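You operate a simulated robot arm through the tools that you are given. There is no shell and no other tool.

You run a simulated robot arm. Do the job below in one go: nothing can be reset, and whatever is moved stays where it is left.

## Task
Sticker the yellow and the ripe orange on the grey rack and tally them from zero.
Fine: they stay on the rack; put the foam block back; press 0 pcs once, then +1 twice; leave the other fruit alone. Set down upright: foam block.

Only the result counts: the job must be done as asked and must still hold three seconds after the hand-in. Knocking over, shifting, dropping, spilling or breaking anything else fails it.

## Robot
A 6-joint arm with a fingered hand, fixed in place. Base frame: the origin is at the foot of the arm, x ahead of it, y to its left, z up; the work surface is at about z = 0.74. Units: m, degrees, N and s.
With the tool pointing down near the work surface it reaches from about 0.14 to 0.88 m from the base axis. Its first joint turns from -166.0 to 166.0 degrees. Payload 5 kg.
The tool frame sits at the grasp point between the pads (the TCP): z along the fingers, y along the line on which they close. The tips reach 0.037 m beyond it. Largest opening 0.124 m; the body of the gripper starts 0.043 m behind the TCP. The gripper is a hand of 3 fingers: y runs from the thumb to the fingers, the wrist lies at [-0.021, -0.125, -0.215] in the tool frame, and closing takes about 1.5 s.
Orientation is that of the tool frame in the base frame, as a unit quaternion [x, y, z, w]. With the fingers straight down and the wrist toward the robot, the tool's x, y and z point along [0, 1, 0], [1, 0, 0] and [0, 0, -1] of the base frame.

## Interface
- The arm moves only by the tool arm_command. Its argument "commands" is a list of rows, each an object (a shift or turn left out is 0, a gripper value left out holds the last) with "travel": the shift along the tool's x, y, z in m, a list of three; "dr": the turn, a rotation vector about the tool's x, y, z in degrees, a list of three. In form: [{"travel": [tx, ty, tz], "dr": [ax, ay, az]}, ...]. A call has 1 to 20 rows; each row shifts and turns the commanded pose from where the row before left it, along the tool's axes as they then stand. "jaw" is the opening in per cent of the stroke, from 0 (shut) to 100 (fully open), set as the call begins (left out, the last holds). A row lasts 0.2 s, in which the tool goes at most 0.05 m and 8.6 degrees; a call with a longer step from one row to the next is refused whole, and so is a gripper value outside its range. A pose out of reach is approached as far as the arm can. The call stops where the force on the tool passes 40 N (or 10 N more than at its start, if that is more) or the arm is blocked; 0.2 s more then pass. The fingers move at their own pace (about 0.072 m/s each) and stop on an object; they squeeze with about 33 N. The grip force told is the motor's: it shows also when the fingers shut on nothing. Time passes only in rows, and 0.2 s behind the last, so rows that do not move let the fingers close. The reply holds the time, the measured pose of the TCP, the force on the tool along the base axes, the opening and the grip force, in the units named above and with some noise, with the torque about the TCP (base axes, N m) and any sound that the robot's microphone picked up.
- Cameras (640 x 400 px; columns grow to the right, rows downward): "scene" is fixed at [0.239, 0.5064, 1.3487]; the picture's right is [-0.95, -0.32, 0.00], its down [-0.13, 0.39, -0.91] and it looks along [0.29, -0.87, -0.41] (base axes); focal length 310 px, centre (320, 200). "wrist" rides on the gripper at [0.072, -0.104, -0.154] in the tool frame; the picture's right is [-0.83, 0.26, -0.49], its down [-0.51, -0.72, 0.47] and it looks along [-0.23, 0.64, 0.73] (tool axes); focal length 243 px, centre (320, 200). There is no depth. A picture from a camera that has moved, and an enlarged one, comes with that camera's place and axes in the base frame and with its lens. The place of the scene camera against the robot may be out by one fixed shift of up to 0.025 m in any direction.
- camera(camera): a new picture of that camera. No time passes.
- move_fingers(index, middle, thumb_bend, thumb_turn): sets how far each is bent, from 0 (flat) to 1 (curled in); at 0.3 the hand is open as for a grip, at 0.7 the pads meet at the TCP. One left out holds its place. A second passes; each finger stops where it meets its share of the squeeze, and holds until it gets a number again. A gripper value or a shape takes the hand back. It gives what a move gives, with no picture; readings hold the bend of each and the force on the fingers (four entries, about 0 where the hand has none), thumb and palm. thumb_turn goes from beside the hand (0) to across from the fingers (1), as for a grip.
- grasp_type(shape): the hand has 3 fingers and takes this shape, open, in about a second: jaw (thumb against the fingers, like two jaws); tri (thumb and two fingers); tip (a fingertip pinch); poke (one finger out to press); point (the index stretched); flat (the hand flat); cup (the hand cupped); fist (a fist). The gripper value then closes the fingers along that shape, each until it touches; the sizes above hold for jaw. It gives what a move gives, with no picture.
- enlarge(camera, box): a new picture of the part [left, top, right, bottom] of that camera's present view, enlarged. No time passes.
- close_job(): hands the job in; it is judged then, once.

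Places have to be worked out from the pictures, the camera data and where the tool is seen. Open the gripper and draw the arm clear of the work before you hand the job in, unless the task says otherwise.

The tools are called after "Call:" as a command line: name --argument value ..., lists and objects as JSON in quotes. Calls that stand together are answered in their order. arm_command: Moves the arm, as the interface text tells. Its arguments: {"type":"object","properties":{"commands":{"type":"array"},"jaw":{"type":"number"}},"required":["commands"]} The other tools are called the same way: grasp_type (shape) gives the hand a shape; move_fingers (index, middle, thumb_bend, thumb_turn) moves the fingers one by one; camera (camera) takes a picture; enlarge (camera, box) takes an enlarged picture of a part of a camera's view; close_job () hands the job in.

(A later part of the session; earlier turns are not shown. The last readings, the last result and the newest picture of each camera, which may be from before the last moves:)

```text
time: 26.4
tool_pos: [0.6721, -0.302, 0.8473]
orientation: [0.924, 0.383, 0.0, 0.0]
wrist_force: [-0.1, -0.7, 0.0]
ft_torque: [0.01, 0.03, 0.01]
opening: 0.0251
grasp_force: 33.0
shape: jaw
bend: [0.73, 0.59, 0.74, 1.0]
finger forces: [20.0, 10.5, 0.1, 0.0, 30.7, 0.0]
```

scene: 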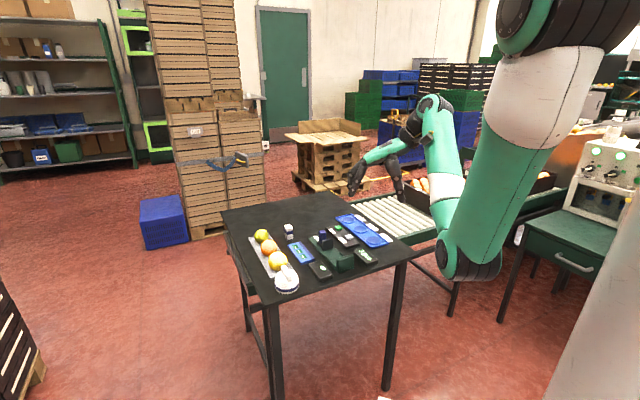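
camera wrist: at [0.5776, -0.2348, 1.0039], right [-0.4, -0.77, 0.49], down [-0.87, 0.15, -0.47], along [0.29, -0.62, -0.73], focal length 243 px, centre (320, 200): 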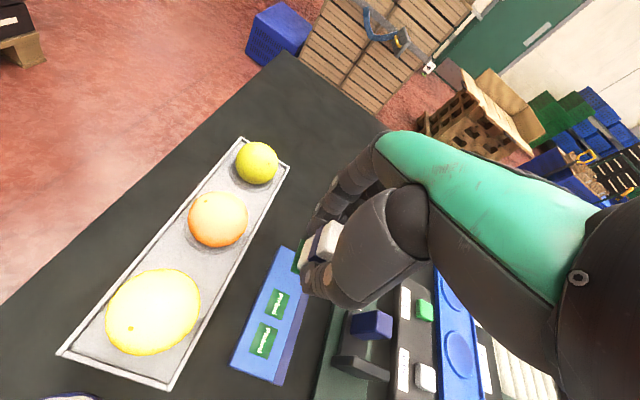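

Still no force at 0.847. I'll keep going in the same steps.

Call:
arm_command --commands '[{"travel": [0, 0, 0.0015]}, {"travel": [0, 0, 0]}]'

Call:
arm_command --commands '[{"travel": [0, 0, 0.0015]}, {"travel": [0, 0, 0]}]'

Call:
enlarge --camera "scene" --box '[250, 220, 298, 250]'

```text
time: 27.0
tool_pos: [0.6724, -0.3032, 0.8472]
orientation: [0.924, 0.383, 0.0, 0.001]
wrist_force: [-0.1, 0.8, 4.6]
ft_torque: [-0.04, 0.0, 0.01]
opening: 0.025
grasp_force: 33.2
shape: jaw
bend: [0.73, 0.59, 0.74, 1.0]
finger forces: [20.1, 10.6, 0.1, 0.1, 31.2, 0.0]
```

```text
time: 27.6
tool_pos: [0.6746, -0.3028, 0.8446]
orientation: [0.924, 0.383, 0.001, 0.001]
wrist_force: [-1.4, 0.7, 15.5]
ft_torque: [-0.01, 0.01, 0.01]
opening: 0.0254
grasp_force: 32.5
shape: jaw
bend: [0.73, 0.59, 0.74, 1.0]
finger forces: [20.7, 11.3, 0.0, 0.0, 33.3, 0.0]
```

```text
13.33 times, centred on (274, 235) of scene
camera zoom: at [0.239, 0.5064, 1.3487], right [-0.95, -0.32, 0.0], down [-0.13, 0.39, -0.91], along [0.29, -0.87, -0.41], focal length 4134 px, centre (933, -267)
```

zoom: 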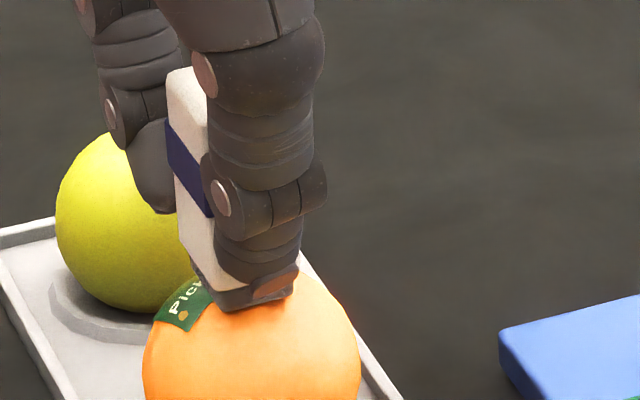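

The sticker has wrapped onto the orange at 15 N. I'll lift straight up and confirm.

Call:
arm_command --commands '[{"travel": [0, 0, 0]}, {"travel": [0, 0, -0.005]}, {"travel": [0, 0, -0.015]}, {"travel": [0, 0, -0.025]}, {"travel": [0, 0, 0]}]'

Call:
enlarge --camera "scene" --box '[230, 205, 310, 255]'

```text
time: 28.8
tool_pos: [0.6728, -0.3, 0.8892]
orientation: [0.924, 0.382, 0.0, 0.0]
wrist_force: [0.1, -0.4, -1.0]
ft_torque: [-0.02, -0.01, 0.0]
opening: 0.0252
grasp_force: 32.9
shape: jaw
bend: [0.73, 0.59, 0.74, 1.0]
finger forces: [20.2, 10.7, 0.0, 0.0, 31.1, 0.0]
```

```text
8.00 times, centred on (270, 230) of scene
camera zoom: at [0.239, 0.5064, 1.3487], right [-0.95, -0.32, 0.0], down [-0.13, 0.39, -0.91], along [0.29, -0.87, -0.41], focal length 2480 px, centre (720, -40)
```

zoom: 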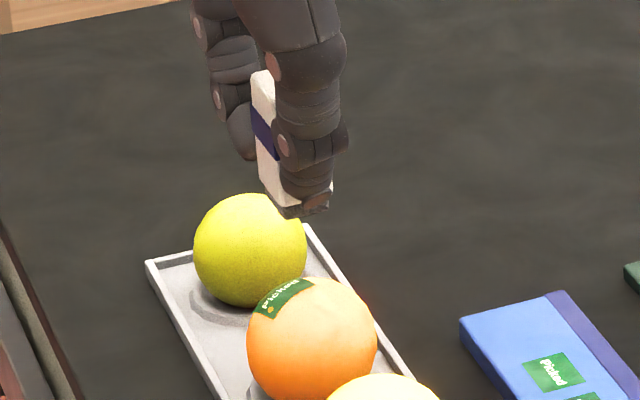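

The sticker is on the orange and the block is clean. I'll move over sticker 2 at (0.575, −0.337) and descend to just above it.

Call:
arm_command --commands '[{"travel": [-0.0311, -0.0148, 0]}, {"travel": [-0.0311, -0.0148, 0]}, {"travel": [-0.0311, -0.0148, 0]}, {"travel": [0, 0, 0]}, {"travel": [0, 0, 0.03]}, {"travel": [0, 0, 0.03]}, {"travel": [0, 0, 0.009]}, {"travel": [0, 0, 0]}]'

Call:
enlarge --camera "scene" --box '[260, 210, 340, 260]'

Call:
enlarge --camera "wrist" --box '[220, 200, 380, 300]'

```text
time: 30.6
tool_pos: [0.5761, -0.3357, 0.8199]
orientation: [0.924, 0.383, 0.0, 0.0]
wrist_force: [0.6, 0.1, 0.3]
ft_torque: [-0.04, 0.02, 0.02]
opening: 0.0249
grasp_force: 33.1
shape: jaw
bend: [0.73, 0.59, 0.74, 1.0]
finger forces: [20.1, 10.7, 0.0, 0.0, 30.8, 0.1]
```

```text
8.00 times, centred on (300, 235) of scene
camera zoom: at [0.239, 0.5064, 1.3487], right [-0.95, -0.32, 0.0], down [-0.13, 0.39, -0.91], along [0.29, -0.87, -0.41], focal length 2480 px, centre (480, -80)
```

zoom: 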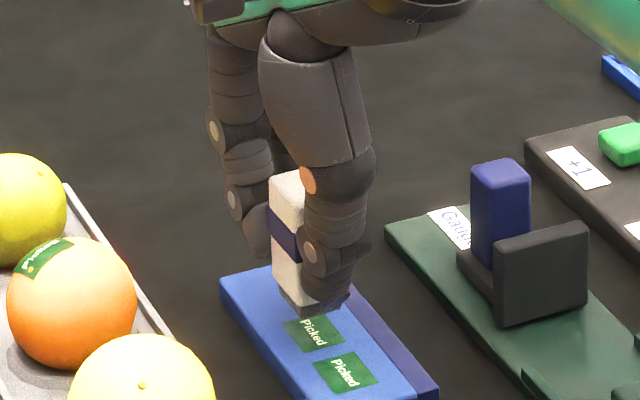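

```text
4.00 times, centred on (300, 250) of wrist
camera zoom: at [0.5539, -0.2111, 0.9723], right [-0.4, -0.77, 0.49], down [-0.87, 0.15, -0.47], along [0.29, -0.62, -0.73], focal length 970 px, centre (400, 0)
```

zoom: 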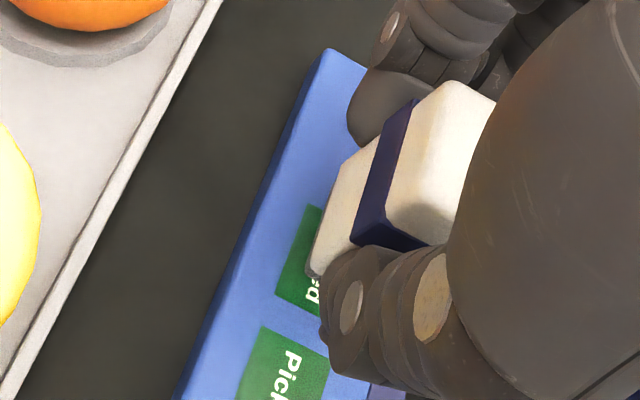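

Alignment matches the first pickup. I'll descend and press in the same small steps.

Call:
arm_command --commands '[{"travel": [0, 0, 0.006]}, {"travel": [0, 0, 0.006]}, {"travel": [0, 0, 0.004]}, {"travel": [0, 0, 0]}]'

Call:
arm_command --commands '[{"travel": [0, 0, 0.0015]}, {"travel": [0, 0, 0]}]'

```text
time: 31.6
tool_pos: [0.5758, -0.3368, 0.8039]
orientation: [0.924, 0.382, 0.0, 0.0]
wrist_force: [0.8, 0.8, 0.1]
ft_torque: [-0.03, 0.01, -0.02]
opening: 0.025
grasp_force: 32.6
shape: jaw
bend: [0.73, 0.59, 0.74, 1.0]
finger forces: [20.1, 10.6, 0.0, 0.1, 30.9, 0.0]
```

```text
time: 32.2
tool_pos: [0.5769, -0.337, 0.803]
orientation: [0.924, 0.382, 0.0, 0.0]
wrist_force: [0.7, 0.1, 1.0]
ft_torque: [0.02, 0.01, 0.01]
opening: 0.0253
grasp_force: 33.1
shape: jaw
bend: [0.73, 0.59, 0.74, 1.0]
finger forces: [20.0, 10.7, 0.1, 0.0, 31.1, 0.0]
```

Contact is just starting. One or two more small steps for a firm press.

Call:
arm_command --commands '[{"travel": [0, 0, 0.0016]}, {"travel": [0, 0, 0]}, {"travel": [0, 0, 0]}]'

```text
time: 33.0
tool_pos: [0.5761, -0.3368, 0.8019]
orientation: [0.924, 0.382, 0.0, 0.001]
wrist_force: [-1.0, -1.4, 10.3]
ft_torque: [-0.08, 0.0, -0.03]
opening: 0.0254
grasp_force: 32.6
shape: jaw
bend: [0.73, 0.59, 0.74, 1.0]
finger forces: [20.8, 11.3, 0.0, 0.0, 32.0, 0.0]
```

10 N, as with the first. I'll lift to clear height, check the pickup and move over the yellow fruit at (0.608, −0.240).

Call:
arm_command --commands '[{"travel": [0, 0, -0.005]}, {"travel": [0, 0, -0.03]}, {"travel": [0, 0, -0.043]}, {"travel": [0, 0, 0]}]'

Call:
enlarge --camera "scene" --box '[250, 195, 346, 255]'

Call:
arm_command --commands '[{"travel": [0.0309, -0.0155, 0]}, {"travel": [0.0309, -0.0155, 0]}, {"travel": [0.031, -0.0155, 0]}, {"travel": [0, 0, 0]}, {"travel": [0, 0, 0.01]}, {"travel": [0, 0, 0]}]'

Call:
enlarge --camera "scene" --box '[230, 225, 310, 275]'

Call:
enlarge --camera "wrist" --box '[180, 180, 380, 305]'

```text
time: 34.0
tool_pos: [0.5734, -0.3356, 0.8782]
orientation: [0.924, 0.383, 0.0, -0.001]
wrist_force: [0.1, -0.2, -1.1]
ft_torque: [-0.04, 0.0, -0.02]
opening: 0.0251
grasp_force: 33.0
shape: jaw
bend: [0.73, 0.59, 0.74, 1.0]
finger forces: [20.0, 10.5, 0.0, 0.0, 30.7, 0.0]
```

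```text
6.67 times, centred on (298, 225) of scene
camera zoom: at [0.239, 0.5064, 1.3487], right [-0.95, -0.32, 0.0], down [-0.13, 0.39, -0.91], along [0.29, -0.87, -0.41], focal length 2067 px, centre (467, 33)
```

zoom: 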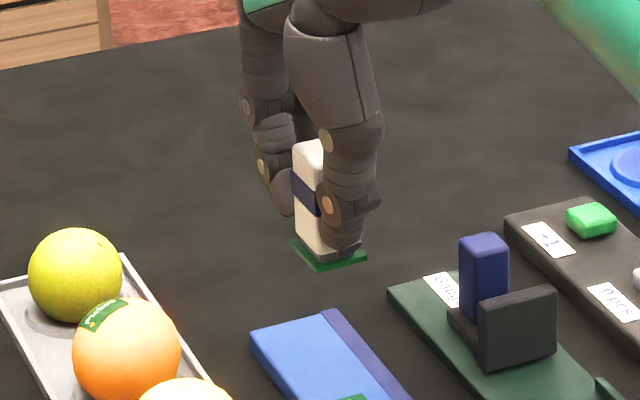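

```text
time: 35.4
tool_pos: [0.6081, -0.2377, 0.8699]
orientation: [0.924, 0.382, 0.0, 0.0]
wrist_force: [0.1, -0.7, -0.4]
ft_torque: [-0.04, -0.01, -0.01]
opening: 0.0253
grasp_force: 32.8
shape: jaw
bend: [0.73, 0.59, 0.74, 1.0]
finger forces: [19.9, 10.6, 0.0, 0.0, 30.6, 0.0]
```

```text
8.00 times, centred on (270, 250) of scene
camera zoom: at [0.239, 0.5064, 1.3487], right [-0.95, -0.32, 0.0], down [-0.13, 0.39, -0.91], along [0.29, -0.87, -0.41], focal length 2480 px, centre (720, -200)
```

zoom: 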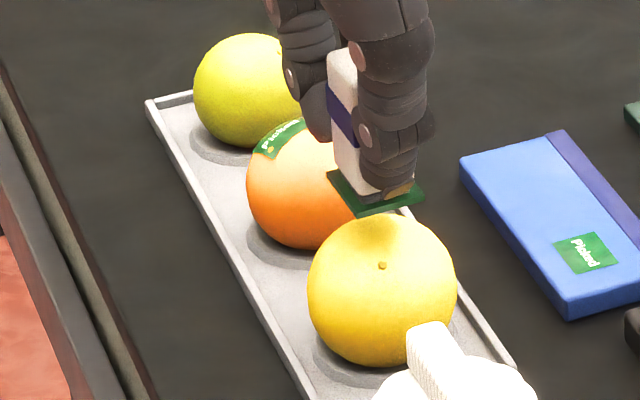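

```text
3.20 times, centred on (280, 242) of wrist
camera zoom: at [0.5863, -0.1128, 1.0223], right [-0.4, -0.77, 0.49], down [-0.87, 0.15, -0.47], along [0.29, -0.62, -0.73], focal length 776 px, centre (448, 64)
```

zoom: 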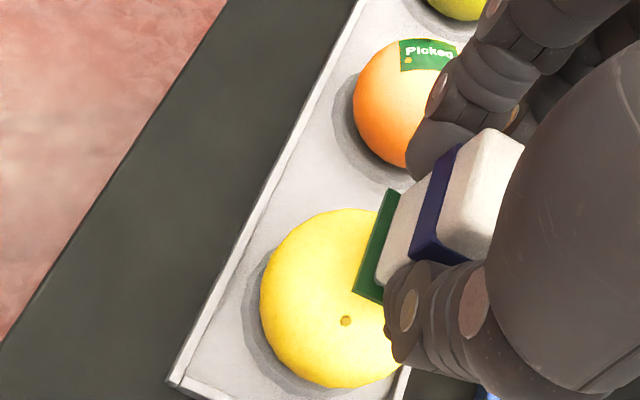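

Sticker 2 is on the block and centred over the yellow fruit (centre ≈ (0.609, −0.240)). The white cap's strap is nearby, so I'll descend partway and check the thumb's clearance.

Call:
arm_command --commands '[{"travel": [0, 0, 0.006]}, {"travel": [0, 0, 0.006]}, {"travel": [0, 0, 0]}]'

Call:
enlarge --camera "scene" --box '[250, 230, 314, 270]'

Call:
camera --camera "wrist"

```text
time: 36.2
tool_pos: [0.6078, -0.2379, 0.8572]
orientation: [0.924, 0.383, 0.0, 0.0]
wrist_force: [0.3, 0.1, -1.4]
ft_torque: [-0.02, 0.0, 0.01]
opening: 0.0252
grasp_force: 32.9
shape: jaw
bend: [0.73, 0.59, 0.74, 1.0]
finger forces: [19.9, 10.6, 0.0, 0.0, 30.6, 0.1]
```

```text
10.00 times, centred on (282, 250) of scene
camera zoom: at [0.239, 0.5064, 1.3487], right [-0.95, -0.32, 0.0], down [-0.13, 0.39, -0.91], along [0.29, -0.87, -0.41], focal length 3100 px, centre (700, -300)
```

zoom: 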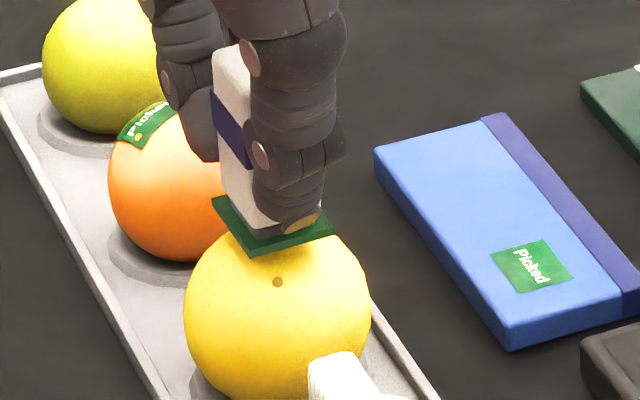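

```text
taken
camera wrist: at [0.586, -0.1129, 1.0097], right [-0.4, -0.77, 0.49], down [-0.87, 0.15, -0.47], along [0.29, -0.62, -0.73], focal length 243 px, centre (320, 200)
```

wrist: 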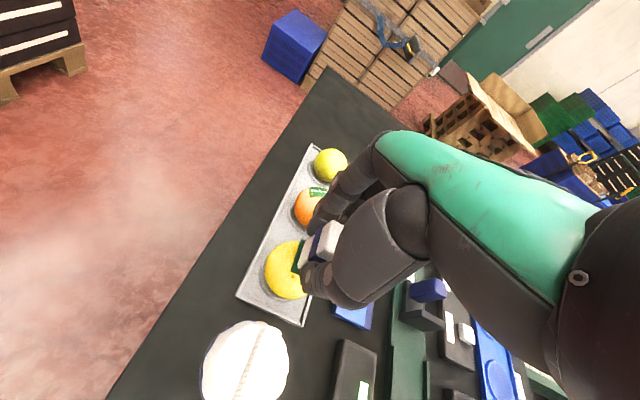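

The thumb is well clear of the cap and the sticker is centred over the yellow fruit. I'll continue down in small steps.

Call:
arm_command --commands '[{"travel": [0, 0, 0.002]}, {"travel": [0, 0, 0.002]}, {"travel": [0, 0, 0]}]'

Call:
arm_command --commands '[{"travel": [0, 0, 0.0015]}, {"travel": [0, 0, 0]}]'

Call:
arm_command --commands '[{"travel": [0, 0, 0.0015]}, {"travel": [0, 0, 0]}]'

```text
time: 37.0
tool_pos: [0.608, -0.2382, 0.8519]
orientation: [0.924, 0.382, 0.0, 0.0]
wrist_force: [0.1, 0.1, -0.8]
ft_torque: [0.04, 0.0, -0.02]
opening: 0.0251
grasp_force: 32.8
shape: jaw
bend: [0.73, 0.59, 0.74, 1.0]
finger forces: [20.0, 10.6, 0.0, 0.1, 30.5, 0.1]
```

```text
time: 37.6
tool_pos: [0.608, -0.2378, 0.851]
orientation: [0.924, 0.383, 0.0, 0.0]
wrist_force: [-0.3, -0.3, -0.9]
ft_torque: [-0.03, 0.0, -0.02]
opening: 0.0252
grasp_force: 33.0
shape: jaw
bend: [0.73, 0.59, 0.74, 1.0]
finger forces: [19.9, 10.7, 0.1, 0.0, 30.6, 0.1]
```

```text
time: 38.2
tool_pos: [0.6082, -0.238, 0.8492]
orientation: [0.924, 0.383, 0.0, 0.0]
wrist_force: [-0.5, 0.2, 0.9]
ft_torque: [-0.03, 0.02, 0.0]
opening: 0.0253
grasp_force: 33.9
shape: jaw
bend: [0.73, 0.59, 0.74, 1.0]
finger forces: [19.8, 10.5, 0.0, 0.1, 30.6, 0.0]
```

Contact seems to be about to begin at 0.849. I'll take two more small steps.

Call:
arm_command --commands '[{"travel": [0, 0, 0.0015]}, {"travel": [0, 0, 0]}]'

Call:
arm_command --commands '[{"travel": [0, 0, 0.0012]}, {"travel": [0, 0, 0]}]'

Call:
enlarge --camera "scene" --box '[250, 230, 314, 270]'

```text
time: 38.8
tool_pos: [0.6077, -0.2382, 0.8495]
orientation: [0.924, 0.382, 0.0, 0.0]
wrist_force: [-0.9, -0.3, 6.8]
ft_torque: [-0.01, -0.06, 0.04]
opening: 0.0251
grasp_force: 32.8
shape: jaw
bend: [0.73, 0.59, 0.74, 1.0]
finger forces: [20.2, 10.8, 0.0, 0.0, 31.4, 0.0]
```

```text
time: 39.4
tool_pos: [0.6089, -0.2391, 0.8479]
orientation: [0.924, 0.383, 0.001, 0.001]
wrist_force: [-2.4, 3.1, 19.5]
ft_torque: [0.08, 0.08, 0.0]
opening: 0.0256
grasp_force: 32.9
shape: jaw
bend: [0.73, 0.59, 0.74, 1.0]
finger forces: [20.6, 11.2, 0.0, 0.1, 35.0, 0.0]
```

```text
10.00 times, centred on (282, 250) of scene
camera zoom: at [0.239, 0.5064, 1.3487], right [-0.95, -0.32, 0.0], down [-0.13, 0.39, -0.91], along [0.29, -0.87, -0.41], focal length 3100 px, centre (700, -300)
```

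zoom: 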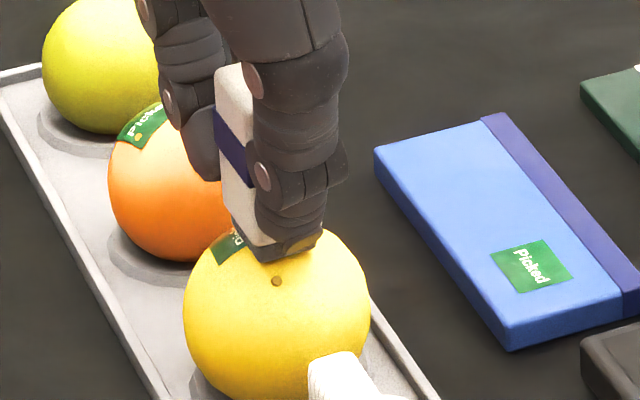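

The sticker is on the yellow fruit. I'll lift, confirm, and carry the block back above its spot at (0.6507, −0.4193).

Call:
arm_command --commands '[{"travel": [0, 0, -0.005]}, {"travel": [0, 0, -0.015]}, {"travel": [0, 0, -0.022]}, {"travel": [0, 0, 0]}, {"travel": [-0.0196, 0.0315, 0]}, {"travel": [-0.0196, 0.0315, 0]}, {"travel": [-0.0196, 0.0315, 0]}, {"travel": [-0.0196, 0.0315, 0]}, {"travel": [-0.0196, 0.0315, 0]}, {"travel": [0, 0, 0]}, {"travel": [0, 0, 0.04]}, {"travel": [0, 0, 0]}]'

Call:
enlarge --camera "scene" --box '[230, 195, 326, 255]'

Call:
enlarge --camera "wrist" --box '[220, 180, 380, 280]'

Call:
enlarge --camera "scene" --box '[250, 225, 314, 265]'

```text
time: 42.0
tool_pos: [0.6478, -0.4203, 0.8494]
orientation: [0.924, 0.383, -0.001, 0.0]
wrist_force: [1.3, 0.7, -0.6]
ft_torque: [0.0, -0.01, 0.03]
opening: 0.0255
grasp_force: 32.7
shape: jaw
bend: [0.73, 0.59, 0.74, 1.0]
finger forces: [20.4, 10.6, 0.0, 0.0, 31.0, 0.0]
```

```text
6.67 times, centred on (278, 225) of scene
camera zoom: at [0.239, 0.5064, 1.3487], right [-0.95, -0.32, 0.0], down [-0.13, 0.39, -0.91], along [0.29, -0.87, -0.41], focal length 2067 px, centre (600, 33)
```

zoom: 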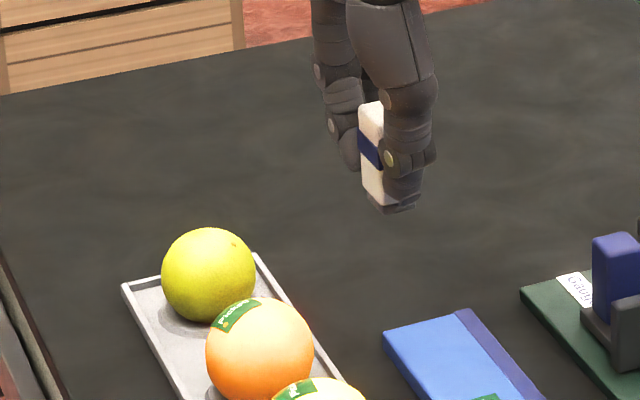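

```text
4.00 times, centred on (300, 230) of wrist
camera zoom: at [0.6265, -0.2944, 1.0027], right [-0.4, -0.77, 0.49], down [-0.87, 0.15, -0.47], along [0.29, -0.62, -0.73], focal length 970 px, centre (400, 80)
```

zoom: 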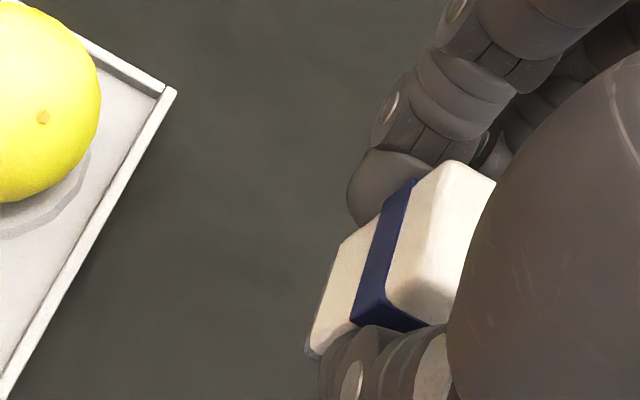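

```text
10.00 times, centred on (282, 245) of scene
camera zoom: at [0.239, 0.5064, 1.3487], right [-0.95, -0.32, 0.0], down [-0.13, 0.39, -0.91], along [0.29, -0.87, -0.41], focal length 3100 px, centre (700, -250)
```

zoom: 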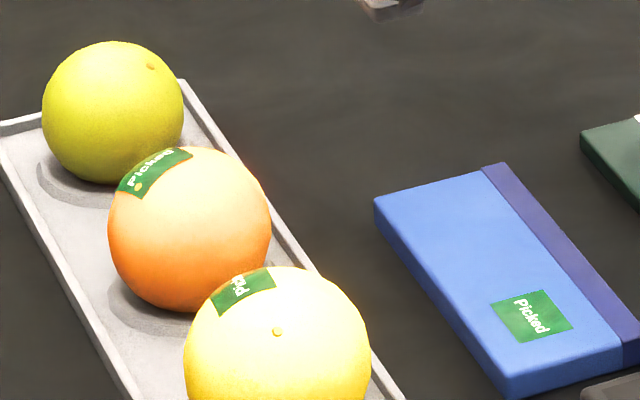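

Both fruit carry stickers and the block hasn't shifted in the grip. I'll correct a 2–3 mm offset and lower it to its original height.

Call:
arm_command --commands '[{"travel": [0.0022, 0.001, 0]}, {"travel": [0, 0, 0.025]}, {"travel": [0, 0, 0.02]}, {"travel": [0, 0, 0.01]}, {"travel": [0, 0, 0]}]'

Call:
arm_command --commands '[{"travel": [0, 0, 0.0015]}, {"travel": [0, 0, 0]}]'

```text
time: 43.2
tool_pos: [0.6537, -0.4168, 0.7943]
orientation: [0.924, 0.383, 0.0, 0.0]
wrist_force: [-0.3, -0.3, -0.4]
ft_torque: [0.04, -0.05, 0.0]
opening: 0.0251
grasp_force: 32.8
shape: jaw
bend: [0.73, 0.59, 0.74, 1.0]
finger forces: [20.1, 10.7, 0.0, 0.0, 31.0, 0.0]
```

```text
time: 43.8
tool_pos: [0.6526, -0.417, 0.7928]
orientation: [0.924, 0.382, 0.0, 0.0]
wrist_force: [0.2, -0.1, -0.7]
ft_torque: [0.02, -0.01, -0.02]
opening: 0.0252
grasp_force: 33.0
shape: jaw
bend: [0.73, 0.59, 0.74, 1.0]
finger forces: [20.2, 10.7, 0.0, 0.1, 30.8, 0.0]
```

Now reading about 2 mm past on tool x, so I'll bring it back and continue down to contact.

Call:
arm_command --commands '[{"travel": [-0.0028, 0.0, 0]}, {"travel": [0, 0, 0]}, {"travel": [0, 0, 0]}]'

Call:
arm_command --commands '[{"travel": [0, 0, 0.001]}, {"travel": [0, 0, 0]}]'

Call:
arm_command --commands '[{"travel": [0, 0, 0.001]}, {"travel": [0, 0, 0]}]'

```text
time: 44.6
tool_pos: [0.6496, -0.4186, 0.7926]
orientation: [0.924, 0.382, -0.001, 0.0]
wrist_force: [0.4, 0.4, -1.2]
ft_torque: [0.02, 0.01, 0.03]
opening: 0.0252
grasp_force: 33.5
shape: jaw
bend: [0.73, 0.59, 0.74, 1.0]
finger forces: [20.2, 10.6, 0.1, 0.0, 31.0, 0.0]
```

```text
time: 45.2
tool_pos: [0.6506, -0.4193, 0.7911]
orientation: [0.924, 0.382, 0.0, 0.0]
wrist_force: [0.4, -0.3, -0.2]
ft_torque: [-0.02, 0.0, -0.02]
opening: 0.0253
grasp_force: 33.1
shape: jaw
bend: [0.73, 0.59, 0.74, 1.0]
finger forces: [20.2, 10.6, 0.0, 0.0, 30.9, 0.1]
```

```text
time: 45.8
tool_pos: [0.6513, -0.4203, 0.7911]
orientation: [0.924, 0.382, 0.0, 0.0]
wrist_force: [-0.6, 0.9, 2.3]
ft_torque: [0.03, 0.01, -0.01]
opening: 0.0247
grasp_force: 32.8
shape: jaw
bend: [0.73, 0.59, 0.74, 1.0]
finger forces: [20.2, 10.5, 0.0, 0.1, 31.4, 0.0]
```

The block is resting on the table (2.3 N) at its original spot. I'll open to 52 % and let the fingers clear it.

Call:
arm_command --commands '[{"travel": [0, 0, 0]}, {"travel": [0, 0, 0]}, {"travel": [0, 0, 0]}, {"travel": [0, 0, 0]}, {"travel": [0, 0, 0]}]' --jaw 52

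Call:
enlarge --camera "scene" --box '[250, 190, 330, 240]'

Call:
enlarge --camera "wrist" --box '[220, 180, 380, 280]'

```text
time: 47.0
tool_pos: [0.6505, -0.4188, 0.7898]
orientation: [0.924, 0.383, 0.0, 0.0]
wrist_force: [0.0, 0.6, 0.7]
ft_torque: [0.04, 0.02, -0.03]
opening: 0.064
grasp_force: 0.1
shape: jaw
bend: [0.74, 0.44, 0.69, 1.0]
finger forces: [0.0, 0.0, 0.1, 0.0, 0.0, 0.0]
```

```text
8.00 times, centred on (290, 215) of scene
camera zoom: at [0.239, 0.5064, 1.3487], right [-0.95, -0.32, 0.0], down [-0.13, 0.39, -0.91], along [0.29, -0.87, -0.41], focal length 2480 px, centre (560, 80)
```

zoom: 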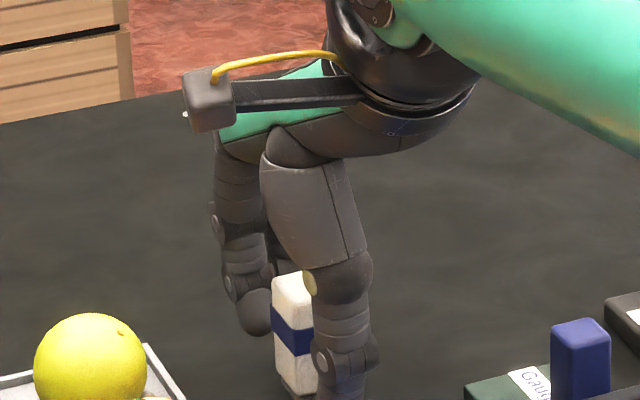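

```text
4.00 times, centred on (300, 230) of wrist
camera zoom: at [0.6282, -0.2943, 0.9434], right [-0.4, -0.77, 0.49], down [-0.87, 0.15, -0.47], along [0.29, -0.62, -0.73], focal length 970 px, centre (400, 80)
```

zoom: 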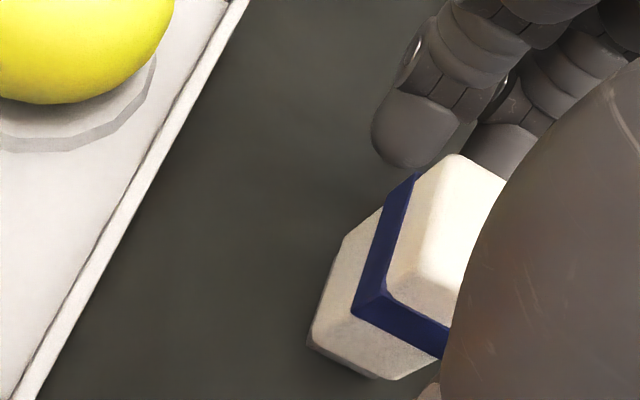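

The block stands upright and released. I'll rise straight up well clear and then look at the counter.

Call:
arm_command --commands '[{"travel": [0, 0, -0.01]}, {"travel": [0, 0, -0.03]}, {"travel": [0, 0, -0.04]}, {"travel": [0, 0, -0.05]}, {"travel": [0, 0, -0.03]}, {"travel": [0, 0, 0]}]'

Call:
grasp_type --shape "poke"

Call:
camera --camera "wrist"

Call:
enlarge --camera "scene" --box '[230, 140, 390, 240]'

Call:
enlarge --camera "scene" --box '[310, 205, 406, 265]'

```text
time: 48.4
tool_pos: [0.6478, -0.4201, 0.9521]
orientation: [0.924, 0.383, -0.001, 0.0]
wrist_force: [-0.4, -0.1, -0.2]
ft_torque: [0.0, 0.02, 0.02]
opening: 0.0643
grasp_force: 0.1
shape: jaw
bend: [0.74, 0.44, 0.69, 1.0]
finger forces: [0.1, 0.0, 0.1, 0.0, 0.0, 0.0]
```

```text
time: 49.3
tool_pos: [0.6492, -0.4194, 0.9513]
orientation: [0.924, 0.383, 0.0, 0.0]
wrist_force: [-0.8, 0.2, 1.1]
ft_torque: [0.02, -0.06, -0.01]
opening: 0.0
grasp_force: 0.2
shape: poke
bend: [0.7, 0.7, 1.0, 1.0]
finger forces: [0.0, 0.1, 0.0, 0.1, 0.0, 0.0]
```

```text
taken
camera wrist: at [0.6271, -0.2948, 1.1041], right [-0.4, -0.77, 0.49], down [-0.87, 0.15, -0.47], along [0.29, -0.62, -0.73], focal length 243 px, centre (320, 200)
```

wrist: 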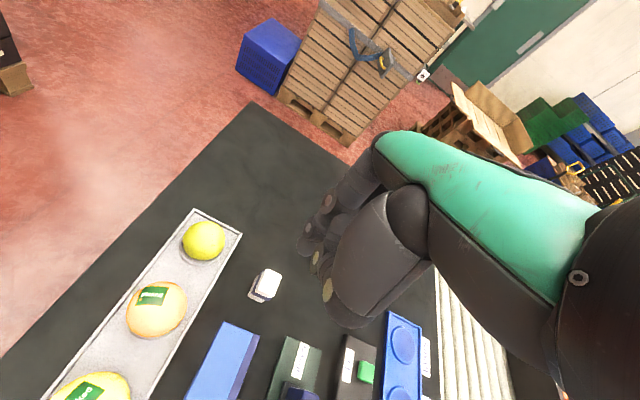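

```text
4.00 times, centred on (310, 190) of scene
camera zoom: at [0.239, 0.5064, 1.3487], right [-0.95, -0.32, 0.0], down [-0.13, 0.39, -0.91], along [0.29, -0.87, -0.41], focal length 1240 px, centre (360, 240)
```

zoom: 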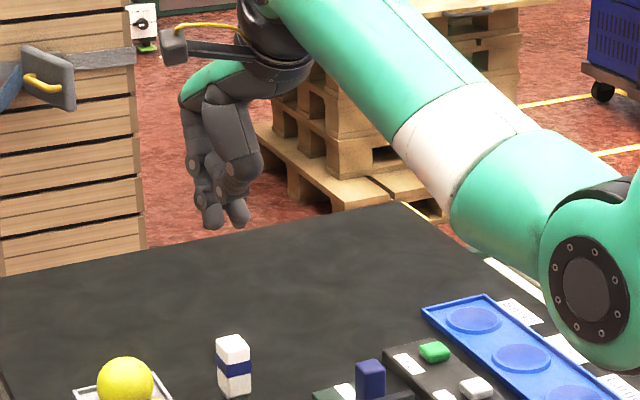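

```text
6.67 times, centred on (358, 235) of scene
camera zoom: at [0.239, 0.5064, 1.3487], right [-0.95, -0.32, 0.0], down [-0.13, 0.39, -0.91], along [0.29, -0.87, -0.41], focal length 2067 px, centre (67, -33)
```

zoom: 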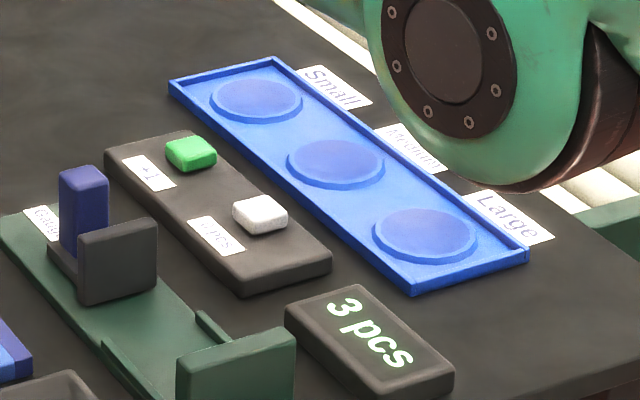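

The poke shape leaves two fingers down. I'll curl the middle finger fully so only the index points down, and look.

Call:
move_fingers --index 0.6 --middle 1.0 --thumb_bend 1.0

Call:
enlarge --camera "wrist" --box '[220, 130, 460, 280]'

Call:
enlarge --camera "scene" --box '[250, 150, 330, 200]'

```text
time: 50.3
tool_pos: [0.6496, -0.4203, 0.9519]
orientation: [0.924, 0.383, -0.001, 0.0]
wrist_force: [-0.1, 0.4, -0.2]
ft_torque: [0.0, -0.05, -0.01]
opening: 0.0338
grasp_force: 0.1
shape: fingers
bend: [0.33, 1.0, 1.0, 1.0]
finger forces: [0.1, 0.0, 0.0, 0.1, 0.0, 0.1]
```

```text
2.67 times, centred on (340, 205) of wrist
camera zoom: at [0.6271, -0.2948, 1.1041], right [-0.4, -0.77, 0.49], down [-0.87, 0.15, -0.47], along [0.29, -0.62, -0.73], focal length 647 px, centre (267, 187)
```

zoom: 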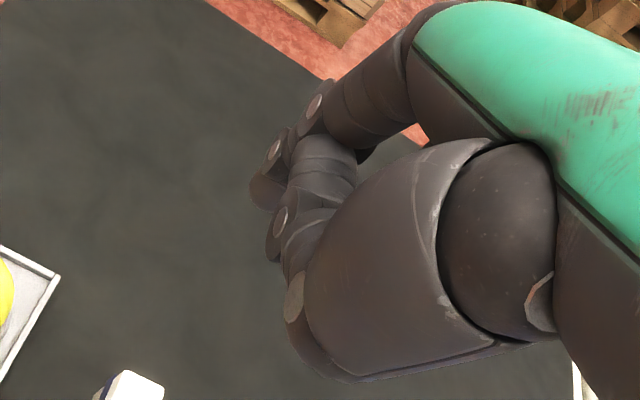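

```text
8.00 times, centred on (290, 175) of scene
camera zoom: at [0.239, 0.5064, 1.3487], right [-0.95, -0.32, 0.0], down [-0.13, 0.39, -0.91], along [0.29, -0.87, -0.41], focal length 2480 px, centre (560, 400)
```

zoom: 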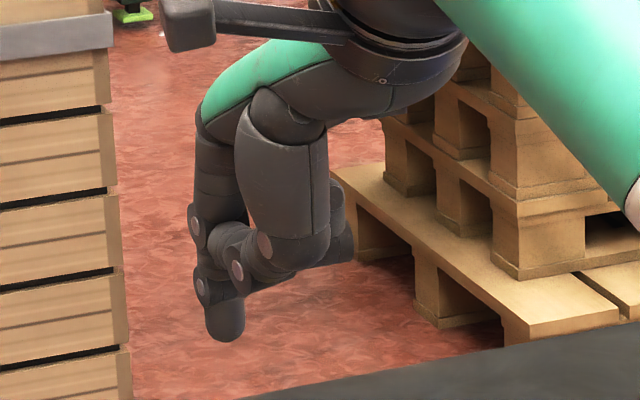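

The index is the lowest part and points down, but it swung outward. I'll set it to 0.75 to bring it back under the TCP and compare.

Call:
move_fingers --index 0.75

Call:
enlarge --camera "wrist" --box '[220, 130, 460, 280]'

Call:
enlarge --camera "scene" --box '[250, 150, 330, 200]'

```text
time: 51.3
tool_pos: [0.6498, -0.4201, 0.9503]
orientation: [0.924, 0.383, 0.0, 0.0]
wrist_force: [-0.2, -0.8, -0.4]
ft_torque: [0.02, 0.02, -0.01]
opening: 0.0258
grasp_force: 0.0
shape: fingers
bend: [0.74, 1.0, 1.0, 1.0]
finger forces: [0.0, 0.0, 0.0, 0.1, 0.0, 0.0]
```

```text
2.67 times, centred on (340, 205) of wrist
camera zoom: at [0.6271, -0.2948, 1.1041], right [-0.4, -0.77, 0.49], down [-0.87, 0.15, -0.47], along [0.29, -0.62, -0.73], focal length 647 px, centre (267, 187)
```

zoom: 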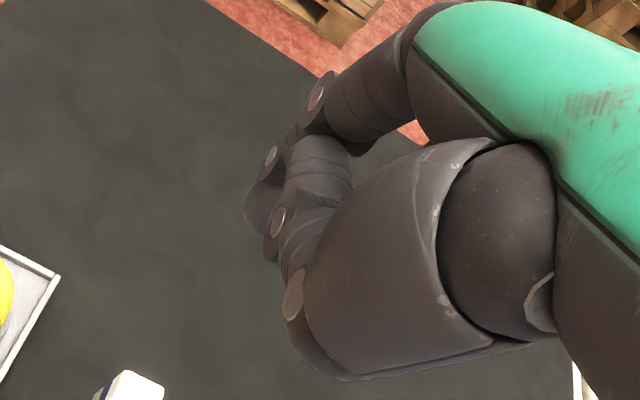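

```text
8.00 times, centred on (290, 175) of scene
camera zoom: at [0.239, 0.5064, 1.3487], right [-0.95, -0.32, 0.0], down [-0.13, 0.39, -0.91], along [0.29, -0.87, -0.41], focal length 2480 px, centre (560, 400)
```

zoom: 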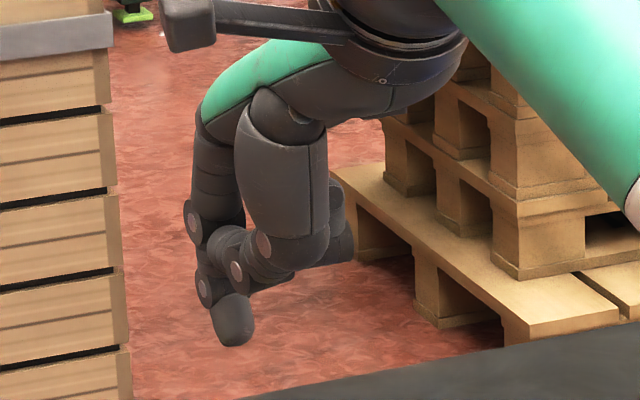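

The index tip sits roughly at tool (0.009, 0.045, 0.043). I'll enlarge on it from both cameras to pin this down, and on the counter too.

Call:
enlarge --camera "wrist" --box '[290, 185, 370, 235]'

Call:
enlarge --camera "scene" --box '[264, 175, 304, 200]'

Call:
enlarge --camera "wrist" --box '[260, 310, 404, 400]'

```text
8.00 times, centred on (330, 210) of wrist
camera zoom: at [0.6271, -0.2948, 1.1041], right [-0.4, -0.77, 0.49], down [-0.87, 0.15, -0.47], along [0.29, -0.62, -0.73], focal length 1941 px, centre (240, 120)
```

zoom: 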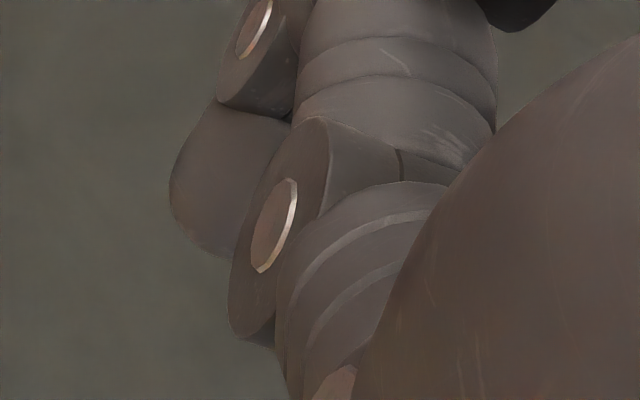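

```text
16.00 times, centred on (284, 188) of scene
camera zoom: at [0.239, 0.5064, 1.3487], right [-0.95, -0.32, 0.0], down [-0.13, 0.39, -0.91], along [0.29, -0.87, -0.41], focal length 4961 px, centre (896, 400)
```

zoom: 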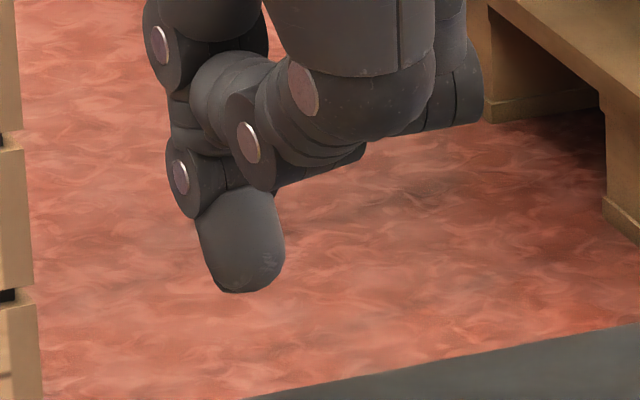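

```text
4.44 times, centred on (332, 355) of wrist
camera zoom: at [0.6271, -0.2948, 1.1041], right [-0.4, -0.77, 0.49], down [-0.87, 0.15, -0.47], along [0.29, -0.62, -0.73], focal length 1078 px, centre (267, -489)
```

zoom: 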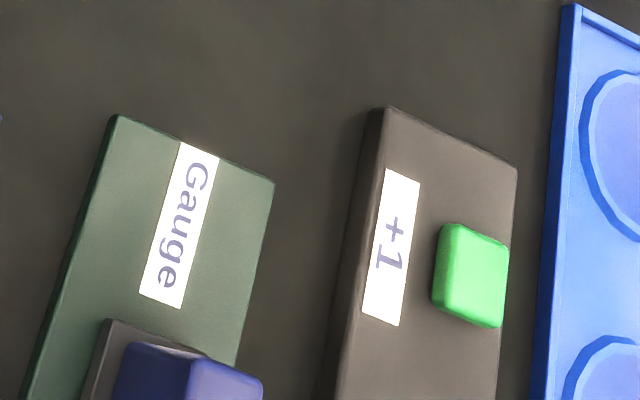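

The index tip works out at tool (0.012, 0.045, 0.038). The white 0 pcs button is at about (0.431, −0.472) and the green +1 at (0.486, −0.526), tops near z 0.764. I'll move the fingertip over the white button and stop about 45 mm above it.

Call:
arm_command --commands '[{"travel": [-0.034, -0.0271, 0]}, {"travel": [-0.034, -0.0271, 0]}, {"travel": [-0.034, -0.0271, 0]}, {"travel": [-0.034, -0.0271, 0]}, {"travel": [-0.034, -0.0271, 0]}, {"travel": [-0.034, -0.0271, 0]}, {"travel": [0, 0, 0]}, {"travel": [0, 0, 0.04]}, {"travel": [0, 0, 0.04]}, {"travel": [0, 0, 0.02]}, {"travel": [0, 0, 0]}]'

Call:
camera --camera "wrist"

Call:
enlarge --camera "scene" --box '[310, 190, 406, 250]'

```text
time: 53.7
tool_pos: [0.3926, -0.4474, 0.8526]
orientation: [0.924, 0.382, 0.0, 0.0]
wrist_force: [-0.2, 0.6, -1.4]
ft_torque: [-0.02, 0.0, 0.02]
opening: 0.025
grasp_force: 0.2
shape: fingers
bend: [0.74, 1.0, 0.99, 1.0]
finger forces: [0.0, 0.0, 0.1, 0.0, 0.0, 0.0]
```

```text
taken
camera wrist: at [0.3692, -0.3226, 1.005], right [-0.4, -0.77, 0.49], down [-0.87, 0.15, -0.47], along [0.29, -0.62, -0.73], focal length 243 px, centre (320, 200)
```

wrist: 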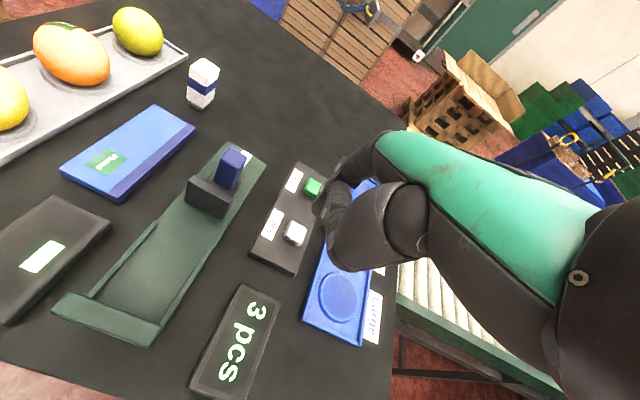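

```text
6.67 times, centred on (358, 220) of scene
camera zoom: at [0.239, 0.5064, 1.3487], right [-0.95, -0.32, 0.0], down [-0.13, 0.39, -0.91], along [0.29, -0.87, -0.41], focal length 2067 px, centre (67, 67)
```

zoom: 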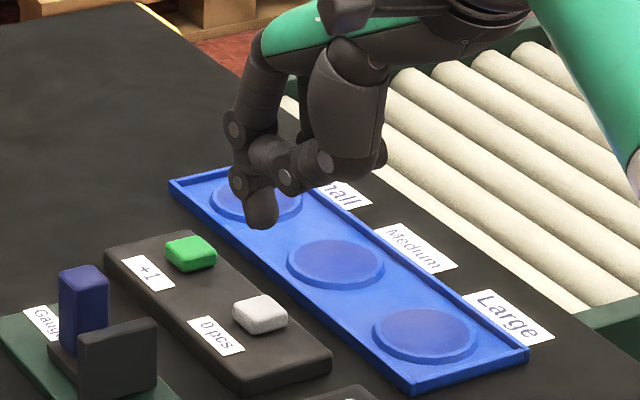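

The fingertip is lined up over the white button in both views (predicted pixel (294, 232), seen (295, 233)). I'll descend to just above it and check again.

Call:
arm_command --commands '[{"travel": [0.0012, 0, 0]}, {"travel": [0, 0, 0.02]}, {"travel": [0, 0, 0.012]}, {"travel": [0, 0, 0.006]}, {"travel": [0, 0, 0]}]'

Call:
enlarge --camera "scene" --box '[320, 205, 384, 245]'

Call:
enlarge --camera "wrist" --box '[240, 170, 400, 270]'

```text
time: 54.9
tool_pos: [0.391, -0.449, 0.8124]
orientation: [0.924, 0.382, 0.001, 0.0]
wrist_force: [-0.5, 0.0, -0.7]
ft_torque: [0.01, -0.02, 0.03]
opening: 0.0248
grasp_force: 0.0
shape: fingers
bend: [0.74, 1.0, 0.99, 1.0]
finger forces: [0.0, 0.1, 0.1, 0.0, 0.1, 0.1]
```

```text
10.00 times, centred on (352, 225) of scene
camera zoom: at [0.239, 0.5064, 1.3487], right [-0.95, -0.32, 0.0], down [-0.13, 0.39, -0.91], along [0.29, -0.87, -0.41], focal length 3100 px, centre (0, -50)
```

zoom: 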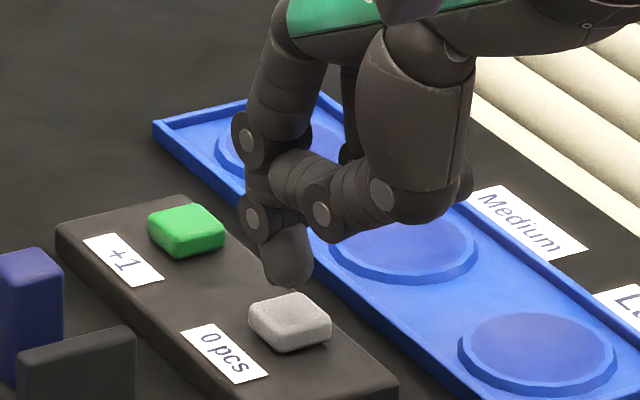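

```text
4.00 times, centred on (320, 220) of wrist
camera zoom: at [0.3696, -0.3236, 0.966], right [-0.4, -0.77, 0.49], down [-0.87, 0.15, -0.47], along [0.29, -0.62, -0.73], focal length 970 px, centre (320, 120)
```

zoom: 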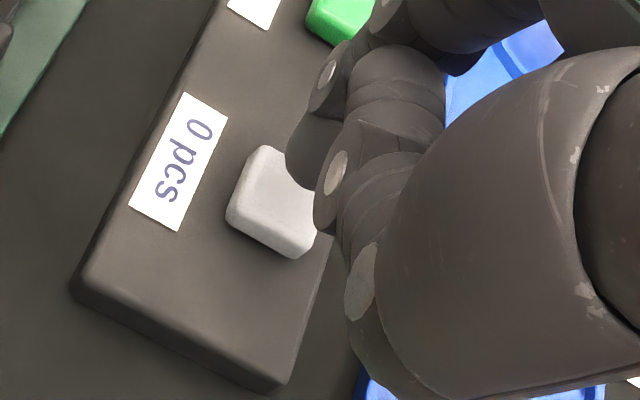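

The fingertip is about 10 mm above the middle of the white button. I'll press down in 2 mm steps, watching force and sound.

Call:
arm_command --commands '[{"travel": [0, -0.0015, 0]}, {"travel": [0, 0, 0.004]}, {"travel": [0, 0, 0.002]}, {"travel": [0, 0, 0]}]'

Call:
arm_command --commands '[{"travel": [0, 0, 0.002]}, {"travel": [0, 0, 0]}]'

Call:
arm_command --commands '[{"travel": [0, 0, 0.002]}, {"travel": [0, 0, 0]}]'

```text
time: 55.9
tool_pos: [0.391, -0.4459, 0.8084]
orientation: [0.924, 0.383, 0.0, 0.0]
wrist_force: [0.7, -0.9, 0.0]
ft_torque: [0.01, -0.01, -0.01]
opening: 0.0243
grasp_force: 0.1
shape: fingers
bend: [0.74, 1.0, 0.99, 1.0]
finger forces: [0.0, 0.1, 0.0, 0.0, 0.1, 0.0]
```

```text
time: 56.5
tool_pos: [0.3889, -0.4466, 0.8054]
orientation: [0.924, 0.383, -0.001, 0.0]
wrist_force: [-0.4, -0.9, 0.3]
ft_torque: [-0.01, 0.02, 0.01]
opening: 0.0243
grasp_force: 0.1
shape: fingers
bend: [0.74, 1.0, 0.99, 1.0]
finger forces: [0.0, 0.0, 0.0, 0.1, 0.0, 0.0]
```

```text
time: 57.1
tool_pos: [0.3903, -0.447, 0.8031]
orientation: [0.924, 0.383, 0.0, 0.001]
wrist_force: [-0.6, -0.6, 1.1]
ft_torque: [0.0, -0.01, -0.03]
opening: 0.0241
grasp_force: 0.6
shape: fingers
bend: [0.74, 1.0, 0.99, 1.0]
finger forces: [0.7, 0.0, 0.0, 0.0, 0.0, 0.0]
```

First contact (index 0.7 N). I'll check the display and continue in 1 mm steps, so the button is only pressed once.

Call:
arm_command --commands '[{"travel": [0, 0, 0.001]}, {"travel": [0, 0, 0]}]'

Call:
enlarge --camera "scene" --box '[320, 220, 384, 260]'

```text
time: 57.7
tool_pos: [0.3911, -0.4462, 0.8023]
orientation: [0.924, 0.383, 0.0, 0.0]
wrist_force: [0.3, -0.3, 1.2]
ft_torque: [-0.03, -0.04, -0.02]
opening: 0.0241
grasp_force: 0.7
shape: fingers
bend: [0.74, 1.0, 0.99, 1.0]
finger forces: [1.1, 0.0, 0.0, 0.0, 0.1, 0.0]
```

```text
10.00 times, centred on (352, 240) of scene
camera zoom: at [0.239, 0.5064, 1.3487], right [-0.95, -0.32, 0.0], down [-0.13, 0.39, -0.91], along [0.29, -0.87, -0.41], focal length 3100 px, centre (0, -200)
```

zoom: 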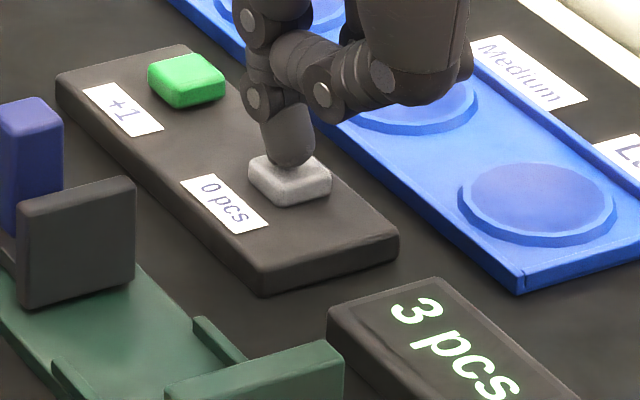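

The fingertip is centred on the white button, which is beginning to depress, and the display still reads 3 pcs. I'll press on in 1 mm steps.

Call:
arm_command --commands '[{"travel": [0, 0, 0.001]}, {"travel": [0, 0, 0]}]'

Call:
arm_command --commands '[{"travel": [0, 0, 0.001]}, {"travel": [0, 0, 0]}]'

Call:
enlarge --camera "scene" --box '[320, 220, 384, 260]'

```text
time: 58.3
tool_pos: [0.3902, -0.4477, 0.8014]
orientation: [0.924, 0.383, 0.0, 0.0]
wrist_force: [0.1, 0.3, 1.7]
ft_torque: [-0.02, -0.09, -0.01]
opening: 0.0237
grasp_force: 1.1
shape: fingers
bend: [0.74, 1.0, 0.99, 1.0]
finger forces: [1.7, 0.0, 0.0, 0.0, 0.0, 0.0]
```

```text
time: 58.9
tool_pos: [0.391, -0.4452, 0.8006]
orientation: [0.924, 0.382, 0.0, 0.0]
wrist_force: [0.9, -0.5, 1.7]
ft_torque: [-0.03, -0.06, -0.01]
opening: 0.0243
grasp_force: 0.6
shape: fingers
bend: [0.74, 1.0, 0.99, 1.0]
finger forces: [1.9, 0.0, 0.0, 0.0, 0.0, 0.0]
heard: click
```

```text
10.00 times, centred on (352, 240) of scene
camera zoom: at [0.239, 0.5064, 1.3487], right [-0.95, -0.32, 0.0], down [-0.13, 0.39, -0.91], along [0.29, -0.87, -0.41], focal length 3100 px, centre (0, -200)
```

zoom: 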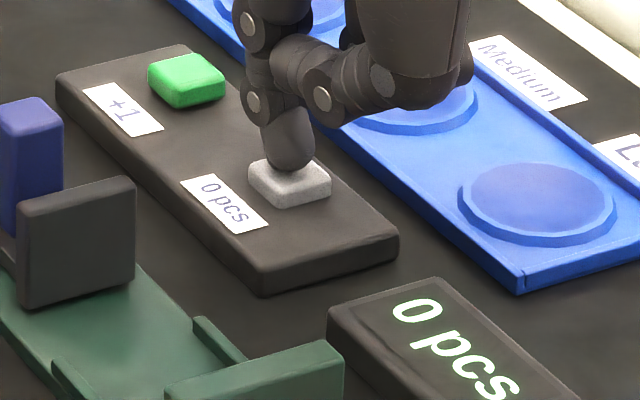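

Click, and the display reads 0 pcs. I'll lift off and move 76 mm along the tool's y to the green +1 button.

Call:
arm_command --commands '[{"travel": [0, 0, -0.01]}, {"travel": [0, 0, -0.02]}, {"travel": [0, 0, 0]}, {"travel": [0, 0.038, 0]}, {"travel": [0, 0.038, 0]}, {"travel": [0, 0, 0]}, {"travel": [0, 0, 0.018]}, {"travel": [0, 0, 0]}]'

Call:
enlarge --camera "scene" --box '[320, 205, 384, 245]'

Call:
enlarge --camera "wrist" --box '[240, 170, 400, 270]'

```text
time: 60.7
tool_pos: [0.4455, -0.5027, 0.8118]
orientation: [0.924, 0.383, 0.0, 0.0]
wrist_force: [-0.2, -0.2, 0.2]
ft_torque: [0.0, 0.03, -0.01]
opening: 0.0241
grasp_force: 0.2
shape: fingers
bend: [0.74, 1.0, 0.99, 1.0]
finger forces: [0.0, 0.1, 0.0, 0.0, 0.0, 0.0]
```

```text
10.00 times, centred on (352, 225) of scene
camera zoom: at [0.239, 0.5064, 1.3487], right [-0.95, -0.32, 0.0], down [-0.13, 0.39, -0.91], along [0.29, -0.87, -0.41], focal length 3100 px, centre (0, -50)
```

zoom: 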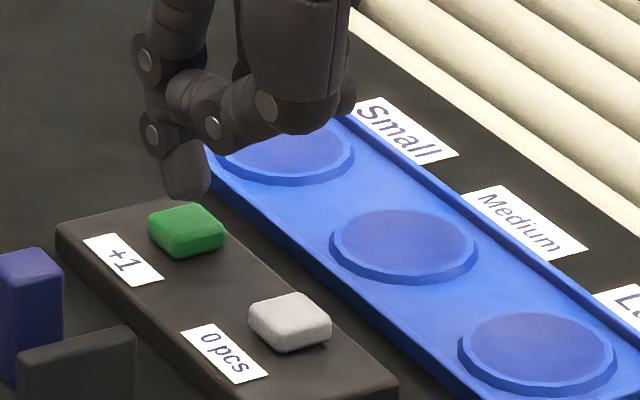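

```text
4.00 times, centred on (320, 220) of wrist
camera zoom: at [0.4228, -0.3768, 0.9653], right [-0.4, -0.77, 0.49], down [-0.87, 0.15, -0.47], along [0.29, -0.62, -0.73], focal length 970 px, centre (320, 120)
```

zoom: 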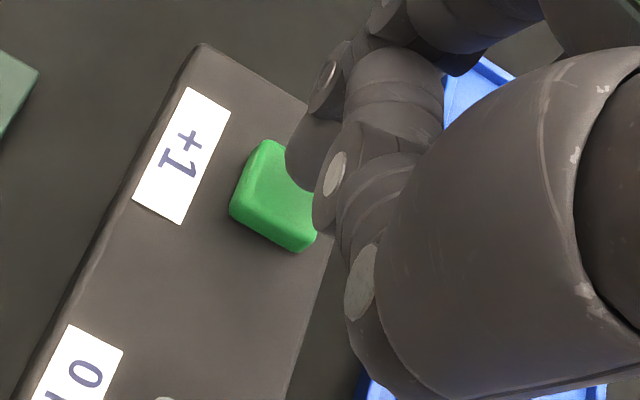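

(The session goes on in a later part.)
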